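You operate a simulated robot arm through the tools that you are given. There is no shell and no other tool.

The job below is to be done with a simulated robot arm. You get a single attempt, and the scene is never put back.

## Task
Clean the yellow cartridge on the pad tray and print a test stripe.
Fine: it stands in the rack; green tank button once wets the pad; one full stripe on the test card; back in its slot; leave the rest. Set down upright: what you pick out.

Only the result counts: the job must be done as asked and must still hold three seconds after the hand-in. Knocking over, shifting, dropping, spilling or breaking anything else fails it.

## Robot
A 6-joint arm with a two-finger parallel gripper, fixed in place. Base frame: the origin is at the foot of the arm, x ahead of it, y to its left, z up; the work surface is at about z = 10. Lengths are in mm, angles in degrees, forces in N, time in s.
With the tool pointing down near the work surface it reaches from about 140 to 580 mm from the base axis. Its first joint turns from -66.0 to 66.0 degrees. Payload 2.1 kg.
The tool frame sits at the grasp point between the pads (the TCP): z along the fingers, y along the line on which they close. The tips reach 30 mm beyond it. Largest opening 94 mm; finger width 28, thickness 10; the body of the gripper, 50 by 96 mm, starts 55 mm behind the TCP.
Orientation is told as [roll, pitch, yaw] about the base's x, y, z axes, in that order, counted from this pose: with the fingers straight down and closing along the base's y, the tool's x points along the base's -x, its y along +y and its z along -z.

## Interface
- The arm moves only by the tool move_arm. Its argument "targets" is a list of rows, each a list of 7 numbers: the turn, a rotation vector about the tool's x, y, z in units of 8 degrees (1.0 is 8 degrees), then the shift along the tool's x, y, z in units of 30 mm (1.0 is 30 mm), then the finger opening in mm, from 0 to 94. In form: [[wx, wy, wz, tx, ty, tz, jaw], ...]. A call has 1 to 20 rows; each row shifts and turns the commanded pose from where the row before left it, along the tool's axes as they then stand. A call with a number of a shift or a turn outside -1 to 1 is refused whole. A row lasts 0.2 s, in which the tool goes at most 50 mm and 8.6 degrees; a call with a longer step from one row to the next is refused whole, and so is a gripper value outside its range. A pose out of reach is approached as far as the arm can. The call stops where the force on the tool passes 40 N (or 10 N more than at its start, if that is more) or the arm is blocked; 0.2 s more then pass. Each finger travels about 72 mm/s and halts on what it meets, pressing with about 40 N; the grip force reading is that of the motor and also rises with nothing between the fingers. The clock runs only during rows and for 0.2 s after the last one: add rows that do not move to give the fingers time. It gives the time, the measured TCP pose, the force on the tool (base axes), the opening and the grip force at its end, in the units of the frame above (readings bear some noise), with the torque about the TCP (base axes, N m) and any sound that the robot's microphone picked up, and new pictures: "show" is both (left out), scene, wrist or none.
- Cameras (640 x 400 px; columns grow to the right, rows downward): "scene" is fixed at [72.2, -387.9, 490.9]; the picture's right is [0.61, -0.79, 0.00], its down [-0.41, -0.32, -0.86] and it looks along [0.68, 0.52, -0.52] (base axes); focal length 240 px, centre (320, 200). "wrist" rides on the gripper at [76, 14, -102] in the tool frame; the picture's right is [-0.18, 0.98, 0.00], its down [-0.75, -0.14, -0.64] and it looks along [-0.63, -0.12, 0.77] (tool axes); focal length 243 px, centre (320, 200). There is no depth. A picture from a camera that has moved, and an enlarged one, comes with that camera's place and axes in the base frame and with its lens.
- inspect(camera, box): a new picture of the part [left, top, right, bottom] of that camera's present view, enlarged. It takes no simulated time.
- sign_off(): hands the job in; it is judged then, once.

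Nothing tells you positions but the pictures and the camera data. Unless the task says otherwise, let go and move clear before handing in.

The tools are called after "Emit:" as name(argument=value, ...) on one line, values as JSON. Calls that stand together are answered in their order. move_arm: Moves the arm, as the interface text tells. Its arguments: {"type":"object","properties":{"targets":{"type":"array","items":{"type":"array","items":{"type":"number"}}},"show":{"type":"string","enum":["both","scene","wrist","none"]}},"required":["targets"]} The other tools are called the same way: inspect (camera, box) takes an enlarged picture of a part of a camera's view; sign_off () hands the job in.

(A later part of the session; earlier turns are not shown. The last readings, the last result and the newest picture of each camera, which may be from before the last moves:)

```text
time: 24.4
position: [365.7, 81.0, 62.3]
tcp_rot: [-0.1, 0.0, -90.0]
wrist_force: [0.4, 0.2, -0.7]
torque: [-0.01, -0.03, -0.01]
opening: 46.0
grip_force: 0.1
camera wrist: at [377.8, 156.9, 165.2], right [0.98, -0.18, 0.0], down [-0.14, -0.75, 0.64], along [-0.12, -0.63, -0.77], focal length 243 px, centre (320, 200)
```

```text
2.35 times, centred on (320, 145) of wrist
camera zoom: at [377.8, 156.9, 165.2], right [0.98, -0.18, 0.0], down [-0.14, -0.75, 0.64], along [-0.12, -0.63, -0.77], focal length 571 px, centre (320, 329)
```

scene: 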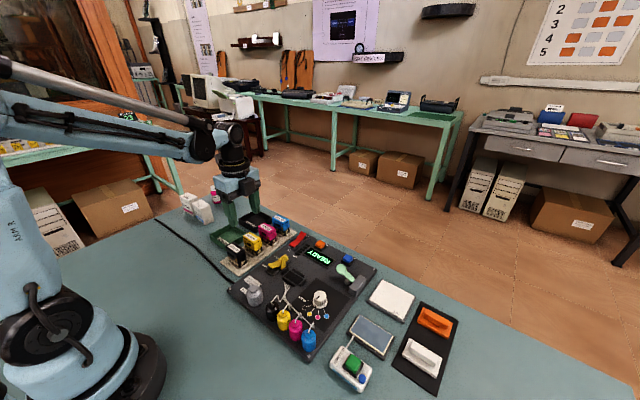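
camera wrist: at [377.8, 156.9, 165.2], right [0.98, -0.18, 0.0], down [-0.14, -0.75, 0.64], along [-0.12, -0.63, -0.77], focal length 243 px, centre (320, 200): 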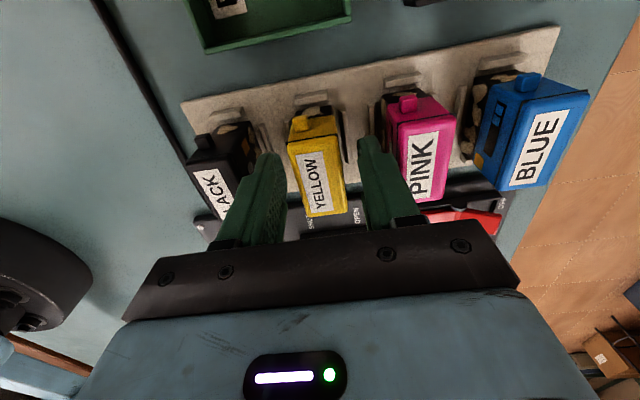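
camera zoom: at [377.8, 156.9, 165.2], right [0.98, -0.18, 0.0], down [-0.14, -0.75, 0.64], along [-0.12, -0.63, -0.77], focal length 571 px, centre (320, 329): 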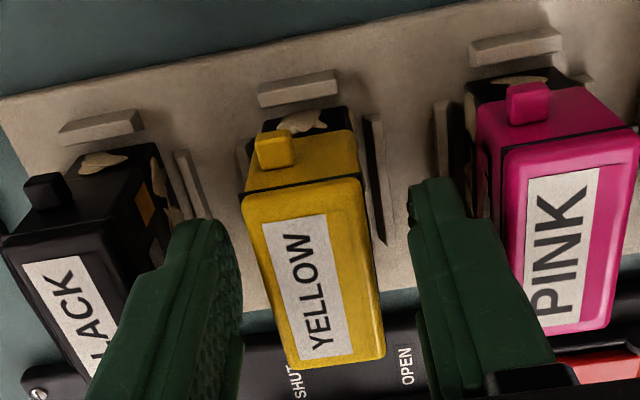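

I'm closing the jaws on the cartridge.

Emit:
move_arm(targets=[[0, 0, 0, 0, 0, 0, 30], [0, 0, 0, 0, 0, 0, 26], [0, 0, 0, 0, 0, 0, 15], [0, 0, 0, 0, 0, 0, 15], [0, 0, 0, 0, 0, 0, 15]], show="wrist")

Emit:
inspect(camera="scene", box=[210, 190, 310, 280])

Emit:
inspect(camera="wrist", box=[220, 60, 420, 230])

```text
time: 25.6
position: [365.2, 80.1, 63.4]
tcp_rot: [0.0, 0.0, -90.1]
wrist_force: [-0.8, -0.1, 15.4]
torque: [-0.02, 0.06, 0.01]
opening: 24.7
grip_force: 40.3
camera wrist: at [377.8, 156.9, 165.5], right [0.98, -0.18, 0.0], down [-0.14, -0.75, 0.64], along [-0.12, -0.63, -0.77], focal length 243 px, centre (320, 200)
```

wrist: 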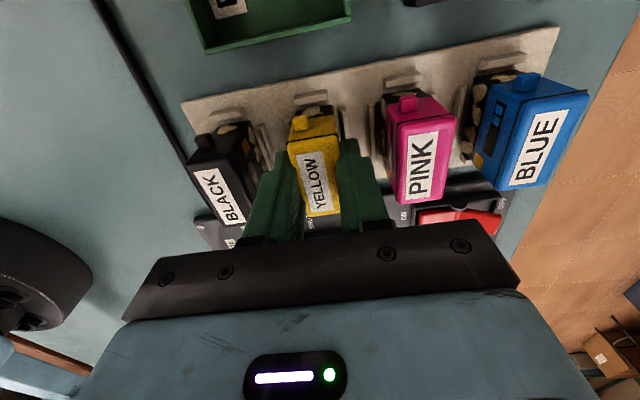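

```text
4.44 times, centred on (260, 235) of scene
camera zoom: at [72.1, -387.9, 490.9], right [0.61, -0.79, 0.0], down [-0.41, -0.32, -0.86], along [0.68, 0.52, -0.52], focal length 1065 px, centre (587, 44)
```

zoom: 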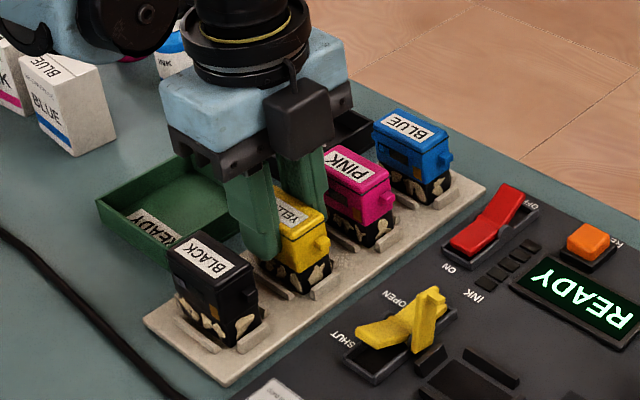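

```text
2.35 times, centred on (320, 145) of wrist
camera zoom: at [377.8, 156.9, 165.5], right [0.98, -0.18, 0.0], down [-0.14, -0.75, 0.64], along [-0.12, -0.63, -0.77], focal length 571 px, centre (320, 329)
```

zoom: 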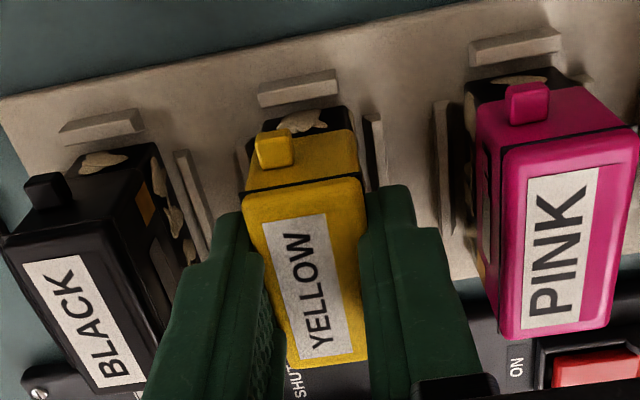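

The grip is firm at 24.7 mm. I'll lift straight up slowly and check.

Emit:
move_arm(targets=[[0, 0, 0, 0, 0, -0.1, 15], [0, 0, 0, 0, 0, -0.1, 15], [0, 0, 0, 0, 0, -0.2, 15], [0, 0, 0, 0, 0, -0.3, 15], [0, 0, 0, 0, 0, -0.3, 15], [0, 0, 0, 0, 0, 0, 15]], show="both")

Emit:
inspect(camera="scene", box=[210, 180, 310, 280])

Emit:
inspect(camera="wrist", box=[220, 60, 420, 230])

```text
time: 27.0
position: [365.5, 80.8, 92.0]
tcp_rot: [0.0, 0.0, -90.1]
wrist_force: [0.6, 0.1, 0.4]
torque: [0.0, 0.02, 0.0]
opening: 24.7
grip_force: 39.7
camera wrist: at [377.9, 156.9, 195.3], right [0.98, -0.18, 0.0], down [-0.14, -0.75, 0.64], along [-0.12, -0.63, -0.77], focal length 243 px, centre (320, 200)
```

scene: 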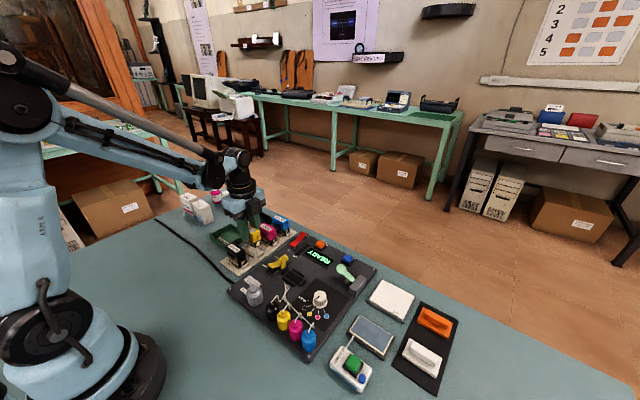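
wrist: 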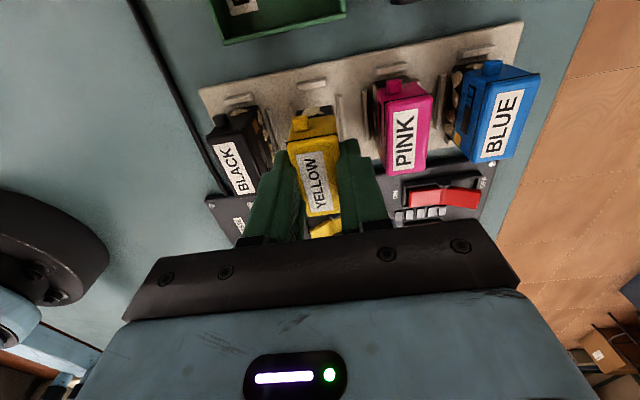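

```text
4.00 times, centred on (260, 230) of scene
camera zoom: at [72.2, -387.9, 490.9], right [0.61, -0.79, 0.0], down [-0.41, -0.32, -0.86], along [0.68, 0.52, -0.52], focal length 958 px, centre (560, 80)
```

zoom: 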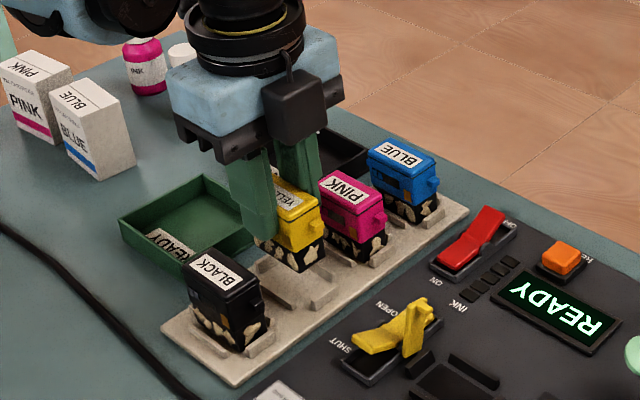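

```text
2.35 times, centred on (320, 145) of wrist
camera zoom: at [377.9, 156.9, 195.3], right [0.98, -0.18, 0.0], down [-0.14, -0.75, 0.64], along [-0.12, -0.63, -0.77], focal length 571 px, centre (320, 329)
```

zoom: 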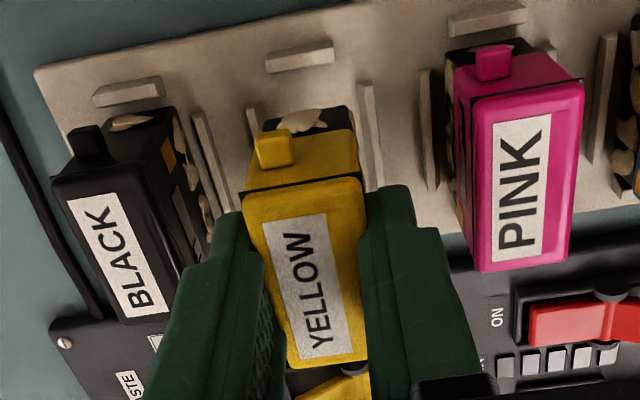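

The cartridge is lifted cleanly and upright. Now I raise it further and carry it over the pad.

Emit:
move_arm(targets=[[0, 0, 0, 0, 0, -1, 15], [0, 0, 0, 0, 0, -1, 15], [0, 0, 0, -0.9, -0.043, 0, 15], [0, 0, 0, -0.9, -0.043, 0, 15], [0, 0, 0, -0.9, -0.043, 0, 15], [0, 0, 0, -0.9, -0.043, 0, 15], [0, 0, 0, -0.9, -0.043, 0, 15], [0, 0, 0, -0.9, -0.043, 0, 15], [0, 0, 0, -0.9, -0.043, 0, 15], [0, 0, 0, -0.9, -0.043, 0, 15], [0, 0, 0, -0.9, -0.043, 0, 15], [0, 0, 0, -0.9, -0.043, 0, 15], [0, 0, 0, -0.9, -0.043, 0, 15], [0, 0, 0, -0.9, -0.043, 0, 15], [0, 0, 0, -0.9, -0.043, 0, 15], [0, 0, 0, -0.9, -0.043, 0, 15], [0, 0, 0, 0, 0, 0, 15]], show="both")

Emit:
inspect(camera="scene", box=[300, 250, 480, 400])

Emit:
inspect(camera="wrist", box=[220, 30, 460, 230])

```text
time: 30.6
position: [346.3, -297.2, 153.5]
tcp_rot: [0.0, 0.0, -89.9]
wrist_force: [-0.3, -0.1, -0.2]
torque: [0.03, 0.01, 0.01]
opening: 24.7
grip_force: 40.1
camera wrist: at [359.4, -221.2, 255.3], right [0.98, -0.18, 0.0], down [-0.14, -0.75, 0.64], along [-0.12, -0.63, -0.77], focal length 243 px, centre (320, 200)
```

scene: 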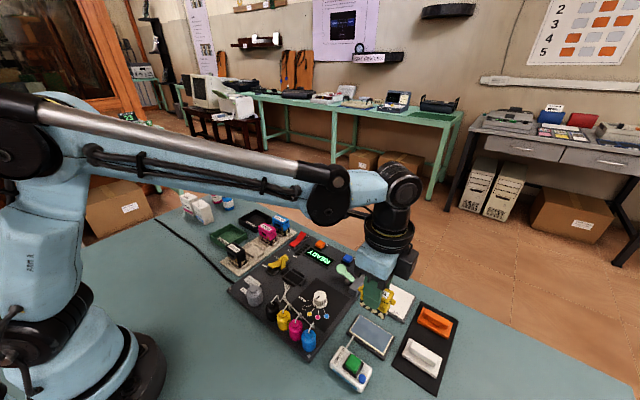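
wrist: 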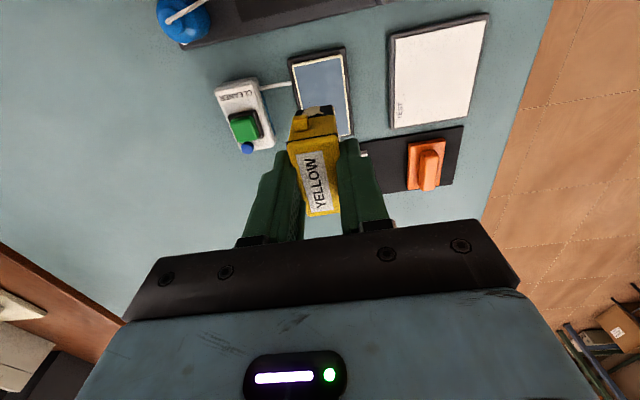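

```text
2.67 times, centred on (390, 325) of scene
camera zoom: at [72.1, -387.9, 490.9], right [0.61, -0.79, 0.0], down [-0.41, -0.32, -0.86], along [0.68, 0.52, -0.52], focal length 639 px, centre (133, -133)
```

zoom: 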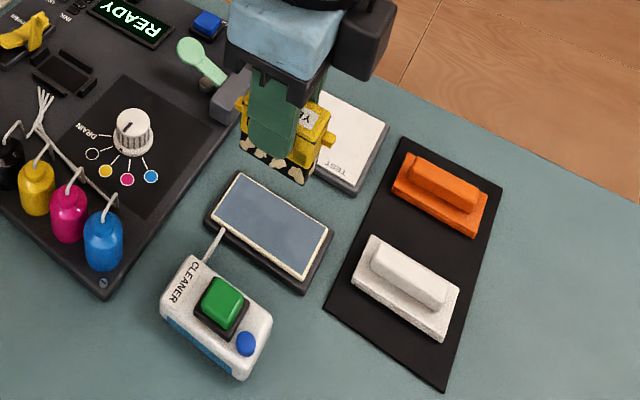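

```text
2.00 times, centred on (340, 130) of wrist
camera zoom: at [359.4, -221.2, 255.3], right [0.98, -0.18, 0.0], down [-0.14, -0.75, 0.64], along [-0.12, -0.63, -0.77], focal length 485 px, centre (280, 340)
```

zoom: 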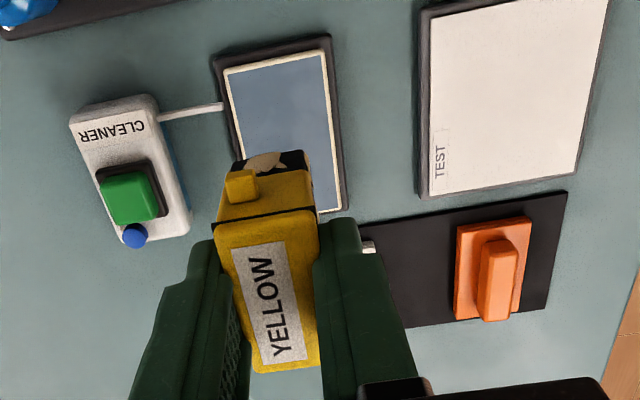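

The cartridge is over the wet pad and centred well enough. I'll lower it in stages toward the pad.

Emit:
move_arm(targets=[[0, 0, 0, 0, 0.05, 0.8, 15], [0, 0, 0, 0, 0, 0.8, 15], [0, 0, 0, 0, 0, 0.6, 15], [0, 0, 0, 0, 0, 0, 15]], show="wrist")

Emit:
inspect(camera="scene", box=[310, 270, 430, 370])

Emit:
inspect(camera="wrist", box=[220, 30, 460, 230])

```text
time: 31.6
position: [348.9, -296.8, 85.0]
tcp_rot: [-0.1, 0.0, -90.0]
wrist_force: [-0.5, 0.9, -1.1]
torque: [0.0, 0.03, 0.0]
opening: 24.7
grip_force: 40.6
camera wrist: at [361.1, -220.9, 188.1], right [0.98, -0.18, 0.0], down [-0.14, -0.75, 0.64], along [-0.12, -0.63, -0.77], focal length 243 px, centre (320, 200)
```

wrist: 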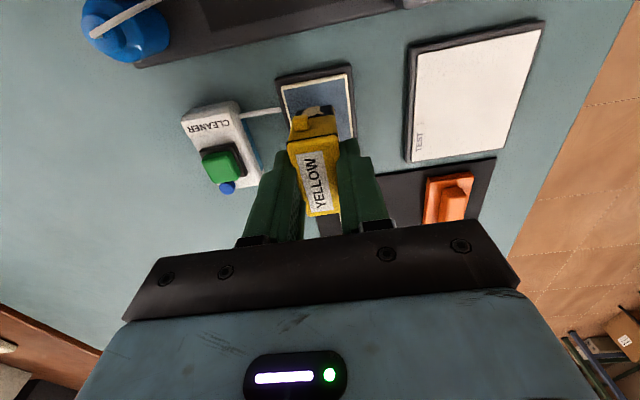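

```text
4.00 times, centred on (370, 320) of scene
camera zoom: at [72.2, -387.9, 490.9], right [0.61, -0.79, 0.0], down [-0.41, -0.32, -0.86], along [0.68, 0.52, -0.52], focal length 958 px, centre (120, -280)
```

zoom: 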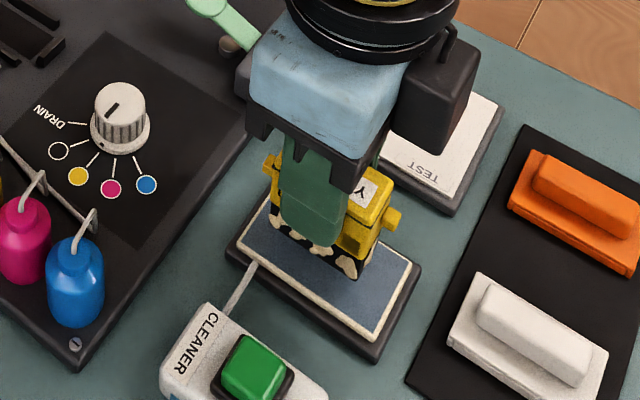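

```text
2.00 times, centred on (340, 130) of wrist
camera zoom: at [361.1, -220.9, 188.1], right [0.98, -0.18, 0.0], down [-0.14, -0.75, 0.64], along [-0.12, -0.63, -0.77], focal length 485 px, centre (280, 340)
```

zoom: 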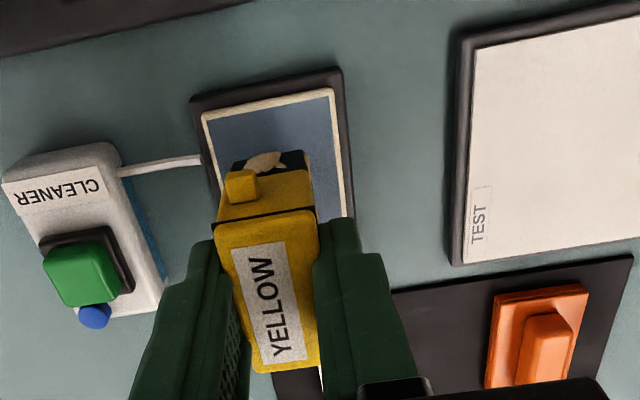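

The cartridge is centred over the pad, hovering about 15–20 mm above it. I'll lower slowly until I feel contact.

Emit:
move_arm(targets=[[0, 0, 0, 0, 0, 0.1, 15], [0, 0, 0, 0, 0, 0.1, 15], [0, 0, 0, 0, 0, 0.1, 15], [0, 0, 0, 0, 0, 0.1, 15], [0, 0, 0, 0, 0, 0, 15]], show="none")

Emit:
inspect(camera="scene", box=[330, 280, 430, 360])

```text
time: 32.8
position: [347.5, -296.4, 73.6]
tcp_rot: [0.1, 0.0, -90.0]
wrist_force: [-0.3, -1.1, -0.9]
torque: [0.02, 0.02, 0.01]
opening: 24.8
grip_force: 40.3
```

```text
5.00 times, centred on (380, 320) of scene
camera zoom: at [72.2, -387.9, 490.9], right [0.61, -0.79, 0.0], down [-0.41, -0.32, -0.86], along [0.68, 0.52, -0.52], focal length 1198 px, centre (20, -400)
```

zoom: 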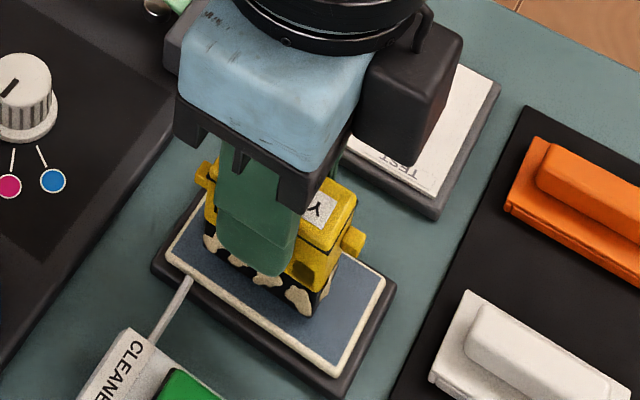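

It's a few mm above the pad now. I'm stepping down 1 mm at a time.

Emit:
move_arm(targets=[[0, 0, 0, 0, 0, 0.035, 15], [0, 0, 0, 0, 0, 0.035, 15], [0, 0, 0, 0, 0, 0.035, 15], [0, 0, 0, 0, 0, 0, 15]], show="none")

```text
time: 33.8
position: [348.2, -296.8, 70.3]
tcp_rot: [0.0, 0.0, -90.0]
wrist_force: [0.6, -0.4, -1.1]
torque: [-0.01, 0.03, 0.0]
opening: 25.0
grip_force: 40.3
```

Emit:
move_arm(targets=[[0, 0, 0, 0, 0, 0.035, 15], [0, 0, 0, 0, 0, 0.035, 15], [0, 0, 0, 0, 0, 0, 15]], show="none")

Emit:
inspect(camera="scene", box=[330, 280, 430, 360])

```text
time: 34.6
position: [348.7, -296.9, 68.8]
tcp_rot: [-0.1, 0.0, -90.0]
wrist_force: [-0.9, 2.8, 32.2]
torque: [0.05, 0.05, 0.0]
opening: 24.9
grip_force: 39.8
```

```text
5.00 times, centred on (380, 320) of scene
camera zoom: at [72.0, -387.8, 491.0], right [0.61, -0.79, 0.0], down [-0.41, -0.32, -0.86], along [0.68, 0.52, -0.52], focal length 1198 px, centre (20, -400)
```

zoom: 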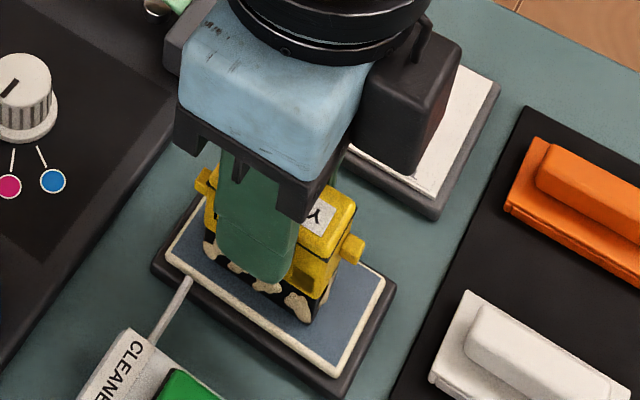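

Contact with the pad is at about TCP z 69, with 32 N pressing, which is more than needed. I'll ease up slightly and then rub gently.

Emit:
move_arm(targets=[[0, 0, 0, 0, 0, -0.024, 15], [0, 0, 0, 0, 0, 0, 15]], show="none")

```text
time: 35.2
position: [348.3, -296.5, 69.6]
tcp_rot: [0.1, 0.1, -90.1]
wrist_force: [-1.0, 1.6, 25.5]
torque: [0.1, 0.08, -0.01]
opening: 24.7
grip_force: 40.1
```

Emit:
move_arm(targets=[[0, 0, 0, 0, 0, -0.03, 15], [0, 0, 0, 0, 0, 0, 15]], show="none")

```text
time: 35.8
position: [348.5, -296.5, 69.1]
tcp_rot: [0.0, 0.0, -90.0]
wrist_force: [-0.5, 0.1, -0.5]
torque: [-0.01, -0.03, -0.01]
opening: 24.9
grip_force: 40.1
```

Emit:
move_arm(targets=[[0, 0, 0, 0, 0, 0.02, 15], [0, 0, 0, 0, 0, 0, 15]], show="none")

```text
time: 36.4
position: [348.1, -297.4, 70.5]
tcp_rot: [-0.1, 0.0, -90.0]
wrist_force: [-0.4, -1.1, 7.4]
torque: [-0.02, 0.03, 0.01]
opening: 24.8
grip_force: 40.0
```

The contact is now gentle at 7 N. I'll rub along x, ±8 mm, staying on the pad.

Emit:
move_arm(targets=[[0, 0, 0, 0, 0.133, 0, 15], [0, 0, 0, 0, 0.133, 0, 15], [0, 0, 0, 0, -0.133, 0, 15], [0, 0, 0, 0, -0.133, 0, 15], [0, 0, 0, 0, -0.133, 0, 15], [0, 0, 0, 0, -0.133, 0, 15], [0, 0, 0, 0, 0.133, 0, 15], [0, 0, 0, 0, 0.133, 0, 15], [0, 0, 0, 0, 0.133, 0, 15], [0, 0, 0, 0, 0.133, 0, 15], [0, 0, 0, 0, -0.133, 0, 15], [0, 0, 0, 0, -0.133, 0, 15], [0, 0, 0, 0, 0, 0, 15]], show="wrist")

Emit:
inspect(camera="scene", box=[330, 280, 430, 360])

Emit:
inspect(camera="wrist", box=[240, 60, 440, 220])

```text
time: 39.2
position: [348.8, -296.9, 71.1]
tcp_rot: [0.1, 0.0, -90.1]
wrist_force: [3.2, 0.5, 6.7]
torque: [0.02, -0.16, 0.01]
opening: 24.6
grip_force: 39.6
camera wrist: at [361.0, -220.8, 172.7], right [0.98, -0.18, 0.0], down [-0.14, -0.75, 0.64], along [-0.12, -0.63, -0.77], focal length 243 px, centre (320, 200)
```

wrist: 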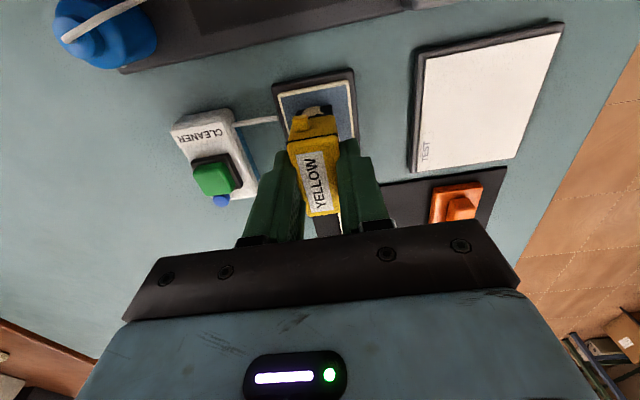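

```text
5.00 times, centred on (380, 320) of scene
camera zoom: at [72.1, -387.9, 490.9], right [0.61, -0.79, 0.0], down [-0.41, -0.32, -0.86], along [0.68, 0.52, -0.52], focal length 1198 px, centre (20, -400)
```

zoom: 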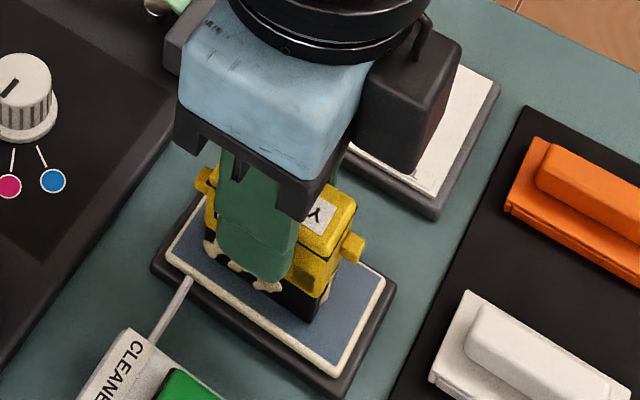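

```text
2.50 times, centred on (340, 140) of wrist
camera zoom: at [361.0, -220.8, 172.7], right [0.98, -0.18, 0.0], down [-0.14, -0.75, 0.64], along [-0.12, -0.63, -0.77], focal length 606 px, centre (270, 350)
```

zoom: 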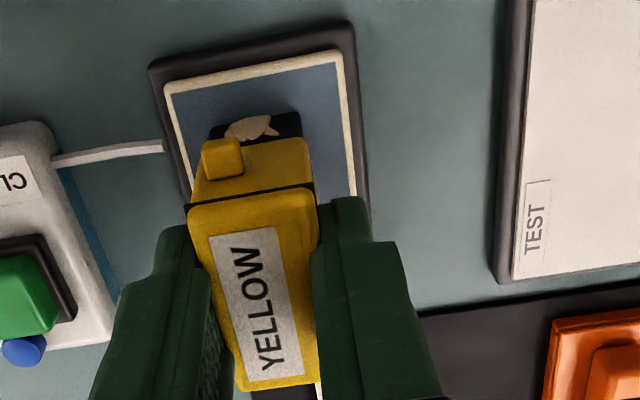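

One of the crust patches, on the -y end, has already gone, so rubbing works and removes them progressively. I'll keep rubbing.

Emit:
move_arm(targets=[[0, 0, 0, 0, 0.133, 0, 15], [0, 0, 0, 0, 0.133, 0, 15], [0, 0, 0, 0, -0.133, 0, 15], [0, 0, 0, 0, -0.133, 0, 15], [0, 0, 0, 0, -0.133, 0, 15], [0, 0, 0, 0, -0.133, 0, 15], [0, 0, 0, 0, 0.133, 0, 15], [0, 0, 0, 0, 0.133, 0, 15], [0, 0, 0, 0, 0.133, 0, 15], [0, 0, 0, 0, 0.133, 0, 15], [0, 0, 0, 0, -0.133, 0, 15], [0, 0, 0, 0, -0.133, 0, 15], [0, 0, 0, 0, -0.133, 0, 15], [0, 0, 0, 0, -0.133, 0, 15], [0, 0, 0, 0, 0.133, 0, 15], [0, 0, 0, 0, 0.133, 0, 15], [0, 0, 0, 0, 0, 0, 15]], show="wrist")

Emit:
inspect(camera="scene", box=[330, 280, 430, 360])

Emit:
inspect(camera="wrist", box=[240, 60, 440, 220])

```text
time: 42.8
position: [348.4, -296.7, 69.9]
tcp_rot: [0.0, 0.0, -89.9]
wrist_force: [-0.8, -0.3, 1.0]
torque: [0.01, 0.01, 0.0]
opening: 24.8
grip_force: 40.1
camera wrist: at [361.0, -221.1, 172.8], right [0.98, -0.18, 0.0], down [-0.14, -0.75, 0.64], along [-0.12, -0.63, -0.77], focal length 243 px, centre (320, 200)
```

wrist: 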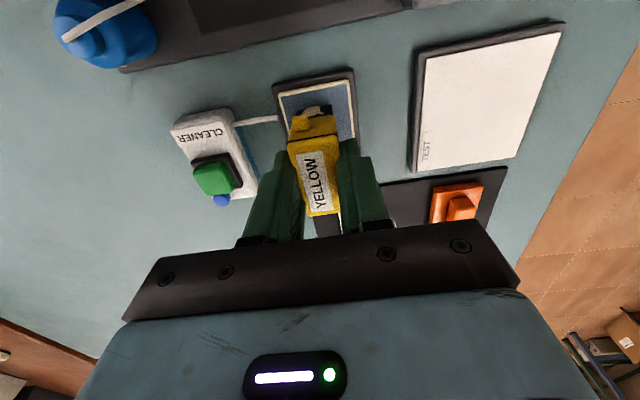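

```text
5.00 times, centred on (380, 320) of scene
camera zoom: at [72.2, -387.9, 490.9], right [0.61, -0.79, 0.0], down [-0.41, -0.32, -0.86], along [0.68, 0.52, -0.52], focal length 1198 px, centre (20, -400)
```

zoom: 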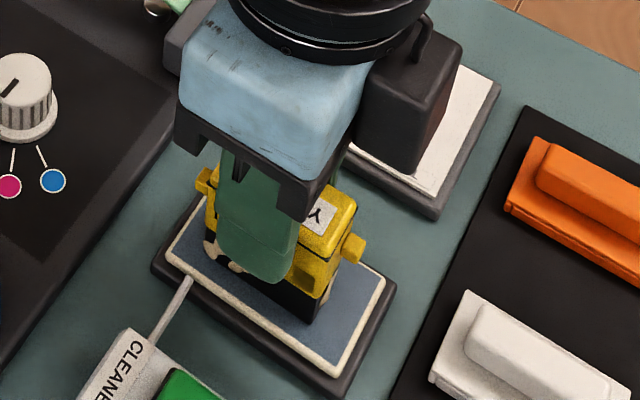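

```text
2.50 times, centred on (340, 140) of wrist
camera zoom: at [361.0, -221.1, 172.8], right [0.98, -0.18, 0.0], down [-0.14, -0.75, 0.64], along [-0.12, -0.63, -0.77], focal length 606 px, centre (270, 350)
```

zoom: 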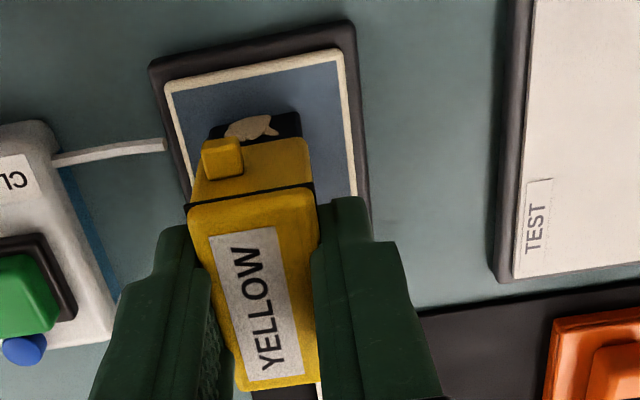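

A second patch has gone, and contact has become light (1 N). I'll press slightly more and continue with more strokes.

Emit:
move_arm(targets=[[0, 0, 0, 0, 0, 0.02, 15], [0, 0, 0, 0, 0.133, 0, 15], [0, 0, 0, 0, 0.133, 0, 15], [0, 0, 0, 0, -0.133, 0, 15], [0, 0, 0, 0, -0.133, 0, 15], [0, 0, 0, 0, -0.133, 0, 15], [0, 0, 0, 0, -0.133, 0, 15], [0, 0, 0, 0, 0.133, 0, 15], [0, 0, 0, 0, 0.133, 0, 15], [0, 0, 0, 0, 0.133, 0, 15], [0, 0, 0, 0, 0.133, 0, 15], [0, 0, 0, 0, -0.133, 0, 15], [0, 0, 0, 0, -0.133, 0, 15], [0, 0, 0, 0, -0.133, 0, 15], [0, 0, 0, 0, -0.133, 0, 15], [0, 0, 0, 0, 0.133, 0, 15], [0, 0, 0, 0, 0.133, 0, 15], [0, 0, 0, 0, 0, 0, 15]], show="none")

Emit:
inspect(camera="scene", box=[330, 280, 430, 360])

Emit:
inspect(camera="wrist", box=[240, 60, 440, 220])

```text
time: 46.6
position: [346.5, -298.8, 70.8]
tcp_rot: [-0.2, -0.1, -90.2]
wrist_force: [-11.1, -1.0, 25.7]
torque: [0.03, 0.54, 0.06]
opening: 24.5
grip_force: 40.1
```

```text
5.00 times, centred on (380, 320) of scene
camera zoom: at [72.1, -387.9, 491.0], right [0.61, -0.79, 0.0], down [-0.41, -0.32, -0.86], along [0.68, 0.52, -0.52], focal length 1198 px, centre (20, -400)
```

zoom: 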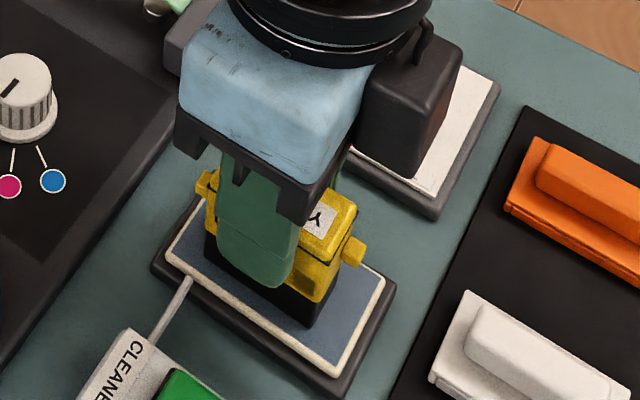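

```text
2.50 times, centred on (340, 140) of wrist
camera zoom: at [360.3, -221.6, 172.3], right [0.98, -0.19, 0.0], down [-0.14, -0.75, 0.64], along [-0.12, -0.63, -0.77], focal length 606 px, centre (270, 350)
```

zoom: 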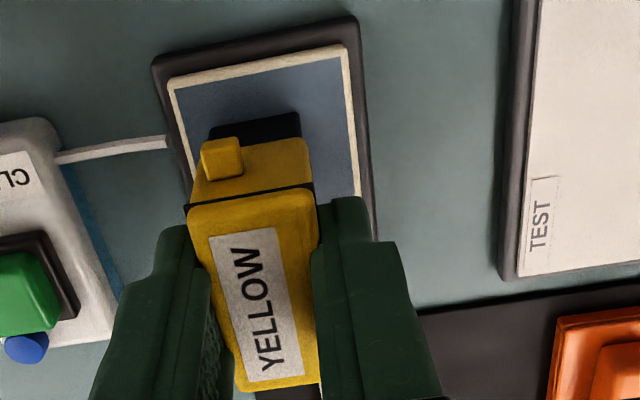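

All the visible crust is gone from the yellow cartridge's foot. I'll add a few more strokes for margin with slightly less force, in case patches remain on the hidden side.

Emit:
move_arm(targets=[[0, 0, 0, 0, 0, -0.01, 15], [0, 0, 0, 0, 0.133, 0, 15], [0, 0, 0, 0, 0.133, 0, 15], [0, 0, 0, 0, -0.133, 0, 15], [0, 0, 0, 0, -0.133, 0, 15], [0, 0, 0, 0, -0.133, 0, 15], [0, 0, 0, 0, -0.133, 0, 15], [0, 0, 0, 0, 0.133, 0, 15], [0, 0, 0, 0, 0.133, 0, 15], [0, 0, 0, 0, 0.133, 0, 15], [0, 0, 0, 0, 0.133, 0, 15], [0, 0, 0, 0, -0.133, 0, 15], [0, 0, 0, 0, -0.133, 0, 15], [0, 0, 0, 0, 0, 0, 15]], show="none")

```text
time: 49.6
position: [348.1, -296.3, 70.4]
tcp_rot: [0.2, 0.0, -90.0]
wrist_force: [9.8, 1.8, 20.9]
torque: [0.02, -0.45, 0.01]
opening: 24.6
grip_force: 39.6
```

I'll lift the cartridge straight up and inspect it.

Emit:
move_arm(targets=[[0, 0, 0, 0, 0, -0.2, 15], [0, 0, 0, 0, 0, -0.8, 15], [0, 0, 0, 0, 0, -1, 15], [0, 0, 0, 0, 0, 0, 15]], show="both")

Emit:
inspect(camera="scene", box=[330, 250, 460, 350])

Emit:
inspect(camera="wrist", box=[240, 30, 500, 220])

```text
time: 50.6
position: [348.4, -297.4, 129.4]
tcp_rot: [0.0, 0.0, -90.0]
wrist_force: [0.1, 0.3, -1.3]
torque: [0.04, -0.02, 0.01]
opening: 24.6
grip_force: 40.1
camera wrist: at [361.1, -221.2, 232.8], right [0.98, -0.18, 0.0], down [-0.14, -0.75, 0.64], along [-0.12, -0.63, -0.77], focal length 243 px, centre (320, 200)
```

scene: 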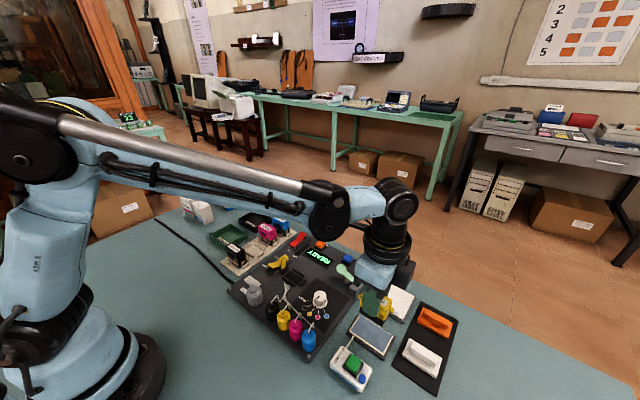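
wrist: 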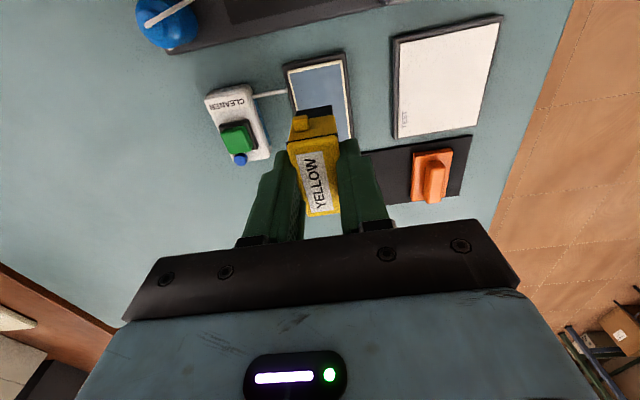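

```text
4.00 times, centred on (395, 300) of scene
camera zoom: at [72.2, -387.9, 490.9], right [0.61, -0.79, 0.0], down [-0.41, -0.32, -0.86], along [0.68, 0.52, -0.52], focal length 958 px, centre (20, -200)
```

zoom: 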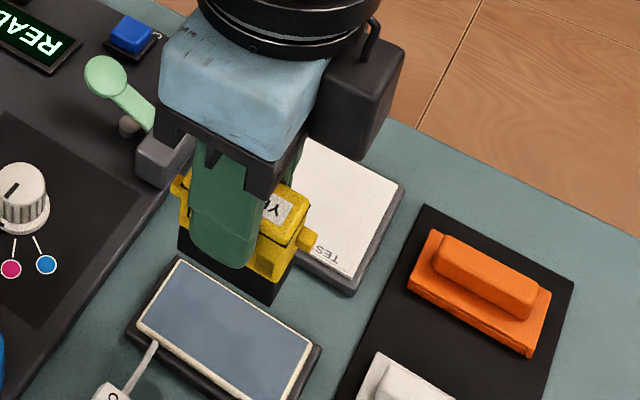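

```text
2.11 times, centred on (370, 125) of wrist
camera zoom: at [361.1, -221.2, 232.8], right [0.98, -0.18, 0.0], down [-0.14, -0.75, 0.64], along [-0.12, -0.63, -0.77], focal length 511 px, centre (215, 358)
```

zoom: 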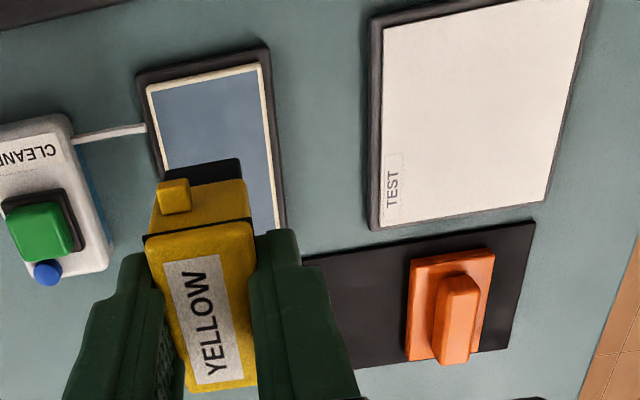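

The foot looks clean on every visible side. The +x side is hidden, so I'll turn the tool a further 90° in the air to see that side with the scene camera.

Emit:
move_arm(targets=[[0, 0, 0.9375, 0, 0, -0.5, 15], [0, 0, 0.9375, 0, 0, -0.5, 15], [0, 0, 0.9375, 0, 0, 0, 15], [0, 0, 0.9375, 0, 0, 0, 15], [0, 0, 0.9375, 0, 0, 0, 15], [0, 0, 0.9375, 0, 0, 0, 15], [0, 0, 0.9375, 0, 0, 0, 15], [0, 0, 0.9375, 0, 0, 0, 15], [0, 0, 0.9375, 0, 0, 0, 15], [0, 0, 0.9375, 0, 0, 0, 15], [0, 0, 0.9375, 0, 0, 0, 15], [0, 0, 0.9375, 0, 0, 0, 15], [0, 0, 0, 0, 0, 0, 15]], show="scene")

Emit:
inspect(camera="scene", box=[330, 210, 460, 320])

```text
time: 53.4
position: [348.8, -297.8, 160.0]
tcp_rot: [0.1, 0.0, 179.9]
wrist_force: [-0.2, -0.2, 0.4]
torque: [-0.01, 0.0, 0.0]
opening: 24.9
grip_force: 40.4
```

scene: 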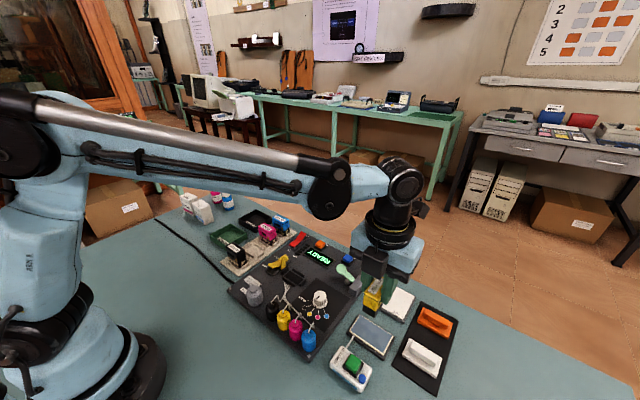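

```text
3.64 times, centred on (395, 265) of scene
camera zoom: at [72.2, -387.9, 490.9], right [0.61, -0.79, 0.0], down [-0.41, -0.32, -0.86], along [0.68, 0.52, -0.52], focal length 871 px, centre (47, -36)
```

zoom: 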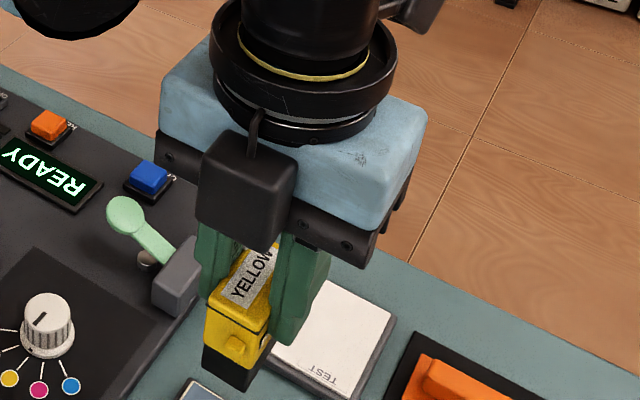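

Emit:
inspect(camera="scene", box=[365, 280, 425, 325])

```text
8.89 times, centred on (395, 302) of scene
camera zoom: at [72.2, -387.9, 490.9], right [0.61, -0.79, 0.0], down [-0.41, -0.32, -0.86], along [0.68, 0.52, -0.52], focal length 2130 px, centre (-347, -711)
```

zoom: 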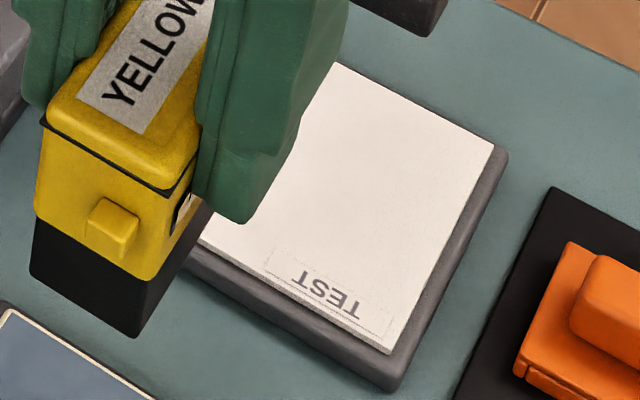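

The hidden side is clean too. I'll turn back to yaw -90 and carry the cartridge over to the near side of the test card.

Emit:
move_arm(targets=[[0, 0, -0.9375, 0, 0, 0, 15], [0, 0, -0.9375, 0, 0, 0, 15], [0, 0, -0.9375, 0, 0, 0, 15], [0, 0, -0.9375, 0, 0, 0, 15], [0, 0, -0.9375, 0, 0, 0, 15], [0, 0, -0.9375, 0, 0, 0, 15], [0, 0, -0.9375, 0, 0, 0, 15], [0, 0, -0.9375, 0, 0, 0, 15], [0, 0, -0.9375, 0, 0, 0, 15], [0, 0, -0.9375, 0, 0, 0, 15], [0, 0, -0.9375, 0, 0, 0, 15], [0, 0, -0.9375, 0, 0, 0, 15], [0, 0, 0, 0, 0.84, 0, 15], [0, 0, 0, 0, 0.84, 0, 15], [0, 0, 0, 0, 0.84, 0, 15], [0, 0, 0, 0, 0, 0, 15]], show="both")

Emit:
inspect(camera="wrist", box=[220, 20, 440, 220])

Emit:
inspect(camera="scene", box=[330, 220, 470, 340])

```text
time: 56.8
position: [423.3, -295.8, 158.6]
tcp_rot: [0.0, 0.1, -89.9]
wrist_force: [0.5, -0.8, -0.6]
torque: [-0.02, -0.02, -0.01]
opening: 24.6
grip_force: 40.8
camera wrist: at [436.6, -220.7, 262.0], right [0.98, -0.18, 0.0], down [-0.14, -0.75, 0.64], along [-0.12, -0.63, -0.77], focal length 243 px, centre (320, 200)
```

scene: 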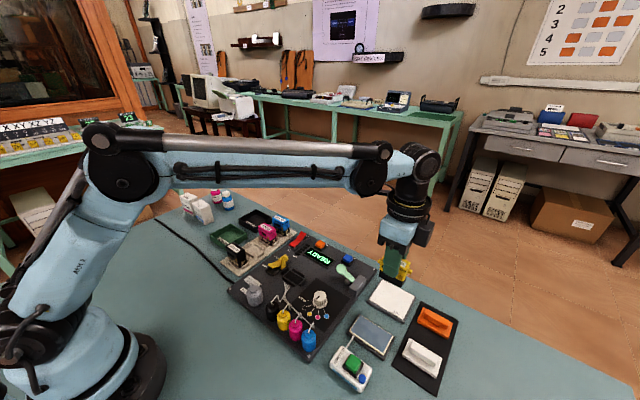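
wrist: 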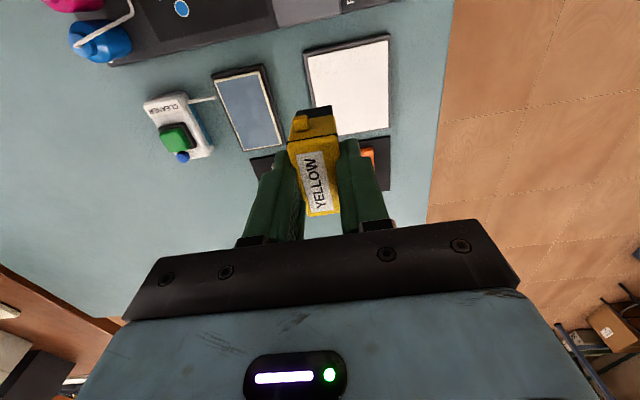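

```text
2.00 times, centred on (330, 120) of wrist
camera zoom: at [436.6, -220.7, 262.0], right [0.98, -0.18, 0.0], down [-0.14, -0.75, 0.64], along [-0.12, -0.63, -0.77], focal length 485 px, centre (300, 360)
```

zoom: 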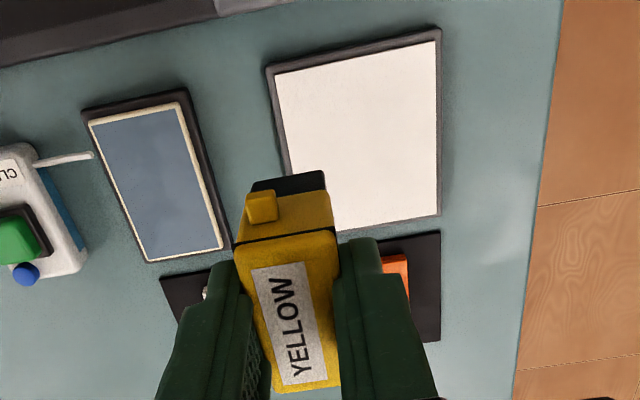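

```text
3.33 times, centred on (400, 280) of scene
camera zoom: at [72.2, -387.9, 490.9], right [0.61, -0.79, 0.0], down [-0.41, -0.32, -0.86], along [0.68, 0.52, -0.52], focal length 799 px, centre (53, -67)
```

zoom: 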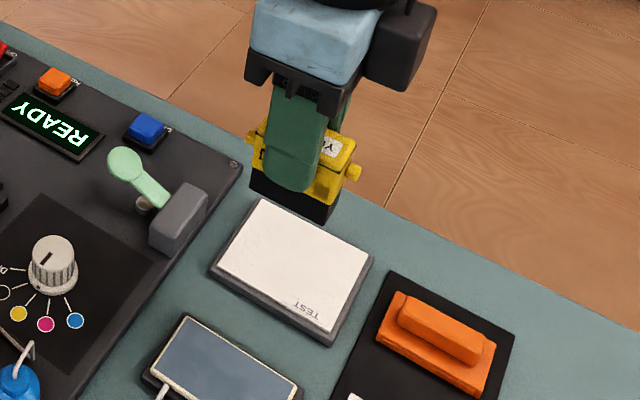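

The cartridge sits over the near edge area of the card, and the card spans about x 416–487. I'll nudge slightly and lower toward the card.

Emit:
move_arm(targets=[[0, 0, 0, -0.05, 0.06, 0.8, 15], [0, 0, 0, 0, 0, 0.9, 15], [0, 0, 0, 0, 0, 0.8, 15], [0, 0, 0, 0, 0, 0, 15]], show="none")

Emit:
inspect(camera="wrist", box=[240, 20, 440, 220])

Emit:
inspect(camera="scene", box=[340, 240, 450, 330])

```text
time: 57.8
position: [425.8, -298.8, 84.8]
tcp_rot: [0.1, 0.0, -90.0]
wrist_force: [0.0, -0.1, -0.5]
torque: [0.01, 0.01, -0.02]
opening: 24.8
grip_force: 40.1
```

```text
2.00 times, centred on (340, 120) of wrist
camera zoom: at [438.3, -222.5, 187.6], right [0.98, -0.18, 0.0], down [-0.14, -0.75, 0.64], along [-0.12, -0.63, -0.77], focal length 485 px, centre (280, 360)
```

zoom: 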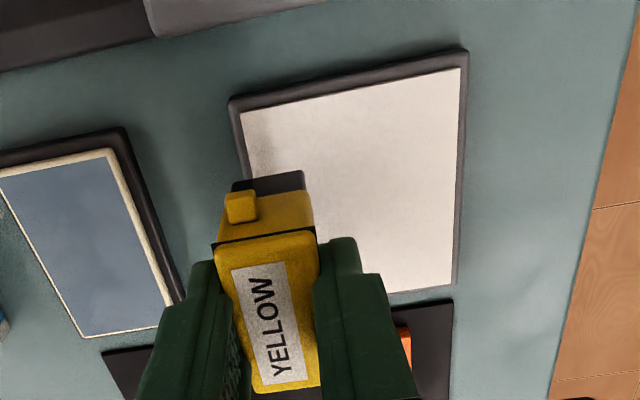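

```text
4.44 times, centred on (395, 285) of scene
camera zoom: at [72.2, -387.9, 490.9], right [0.61, -0.79, 0.0], down [-0.41, -0.32, -0.86], along [0.68, 0.52, -0.52], focal length 1065 px, centre (-13, -178)
```

zoom: 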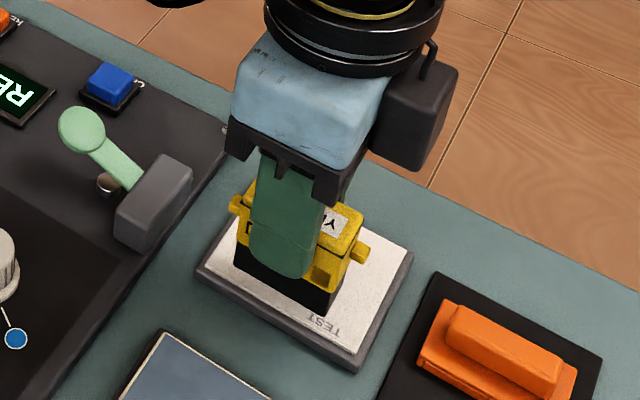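

The cartridge is about 14 mm above the card. I'll go down 9 mm, then in fine steps.

Emit:
move_arm(targets=[[0, 0, 0, 0, 0, 0.1, 15], [0, 0, 0, 0, 0, 0.1, 15], [0, 0, 0, 0, 0, 0.1, 15], [0, 0, 0, 0, 0, 0, 15]], show="none")

Emit:
inspect(camera="scene", box=[350, 260, 440, 330])

```text
time: 58.8
position: [425.4, -297.6, 75.9]
tcp_rot: [0.1, 0.0, -90.0]
wrist_force: [0.0, -0.3, -0.4]
torque: [0.03, 0.01, 0.01]
opening: 24.9
grip_force: 39.5
```

```text
5.71 times, centred on (395, 295) of scene
camera zoom: at [72.2, -387.9, 490.9], right [0.61, -0.79, 0.0], down [-0.41, -0.32, -0.86], along [0.68, 0.52, -0.52], focal length 1369 px, centre (-109, -343)
```

zoom: 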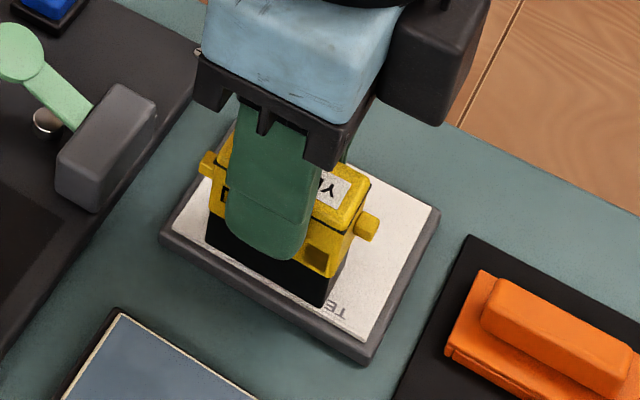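

It's about 5 mm above the card. I'll nudge 2 mm further onto the card and step down to a light contact.

Emit:
move_arm(targets=[[0, 0, 0, 0, 0.067, 0.05, 15], [0, 0, 0, 0, 0, 0.05, 15], [0, 0, 0, 0, 0, 0, 15]], show="none")

```text
time: 59.6
position: [427.9, -297.7, 72.2]
tcp_rot: [0.1, 0.0, -90.0]
wrist_force: [-0.5, 0.3, -1.4]
torque: [0.02, 0.0, 0.0]
opening: 24.8
grip_force: 40.3
```

Emit:
move_arm(targets=[[0, 0, 0, 0, 0, 0.025, 15], [0, 0, 0, 0, 0, 0.025, 15], [0, 0, 0, 0, 0, 0, 15]], show="none")

```text
time: 60.4
position: [427.4, -298.6, 70.7]
tcp_rot: [0.0, -0.1, -90.0]
wrist_force: [0.0, 0.3, -0.2]
torque: [-0.03, 0.01, 0.04]
opening: 24.8
grip_force: 39.9
```

Emit:
move_arm(targets=[[0, 0, 0, 0, 0, 0.02, 15], [0, 0, 0, 0, 0, 0, 15]], show="none")

```text
time: 61.0
position: [427.6, -299.0, 71.0]
tcp_rot: [0.0, 0.0, -90.0]
wrist_force: [-0.2, 0.1, -0.2]
torque: [-0.01, 0.03, -0.03]
opening: 24.8
grip_force: 40.2
```

Emit:
move_arm(targets=[[0, 0, 0, 0, 0, 0.02, 15], [0, 0, 0, 0, 0, 0, 15]], show="none")

Emit:
inspect(camera="scene", box=[350, 260, 440, 330])

```text
time: 61.6
position: [426.8, -299.9, 71.2]
tcp_rot: [0.0, 0.1, -90.0]
wrist_force: [0.2, -0.1, 0.4]
torque: [0.01, 0.01, 0.0]
opening: 24.6
grip_force: 39.6
```

```text
5.71 times, centred on (395, 295) of scene
camera zoom: at [72.2, -387.9, 490.9], right [0.61, -0.79, 0.0], down [-0.41, -0.32, -0.86], along [0.68, 0.52, -0.52], focal length 1369 px, centre (-109, -343)
```

zoom: 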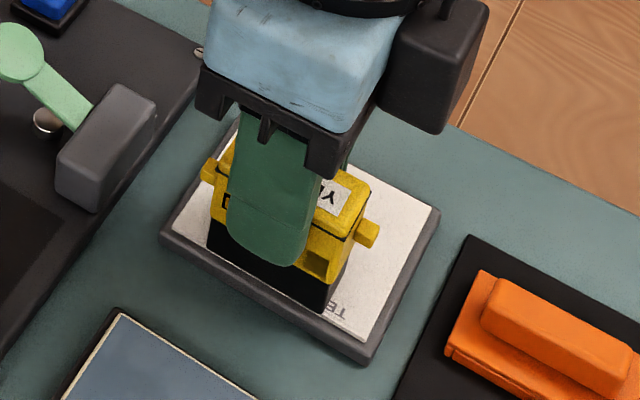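

Emit:
move_arm(targets=[[0, 0, 0, 0, 0, 0.02, 15], [0, 0, 0, 0, 0, 0, 15]], show="none")

```text
time: 62.2
position: [427.7, -296.8, 70.2]
tcp_rot: [0.1, -0.1, -90.0]
wrist_force: [-0.1, -0.2, -0.5]
torque: [0.0, 0.01, 0.01]
opening: 24.8
grip_force: 40.1
```

Emit:
move_arm(targets=[[0, 0, 0, 0, 0, 0.02, 15], [0, 0, 0, 0, 0, 0, 15]], show="none")

```text
time: 62.8
position: [428.1, -298.6, 69.7]
tcp_rot: [-0.1, -0.1, -90.1]
wrist_force: [-0.3, -0.4, 0.2]
torque: [-0.02, 0.05, -0.02]
opening: 24.9
grip_force: 39.9
```

Emit:
move_arm(targets=[[0, 0, 0, 0, 0, 0.02, 15], [0, 0, 0, 0, 0, 0, 15]], show="none")

```text
time: 63.4
position: [426.9, -298.9, 68.9]
tcp_rot: [0.0, 0.0, -90.0]
wrist_force: [-0.7, -0.1, -0.1]
torque: [0.01, 0.03, 0.0]
opening: 24.8
grip_force: 39.9
```

Emit:
move_arm(targets=[[0, 0, 0, 0, 0, 0.02, 15], [0, 0, 0, 0, 0, 0, 15]], show="none")

Emit:
inspect(camera="scene", box=[360, 270, 430, 325])

```text
time: 64.0
position: [428.1, -298.9, 66.8]
tcp_rot: [0.1, 0.0, -90.0]
wrist_force: [0.1, -0.6, 4.0]
torque: [0.02, 0.02, 0.04]
opening: 25.1
grip_force: 40.4
```

```text
7.27 times, centred on (395, 298) of scene
camera zoom: at [72.1, -387.9, 490.9], right [0.61, -0.79, 0.0], down [-0.41, -0.32, -0.86], along [0.68, 0.52, -0.52], focal length 1743 px, centre (-226, -509)
```

zoom: 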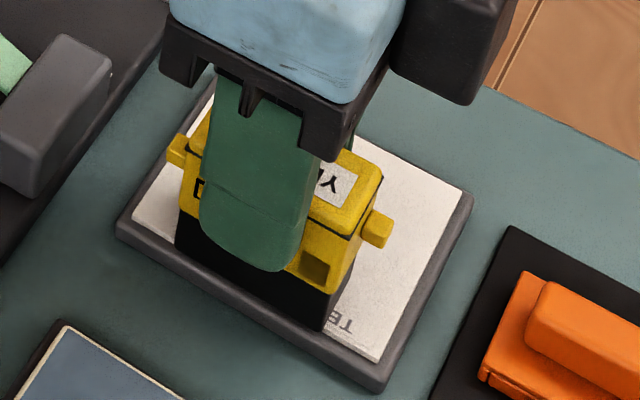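

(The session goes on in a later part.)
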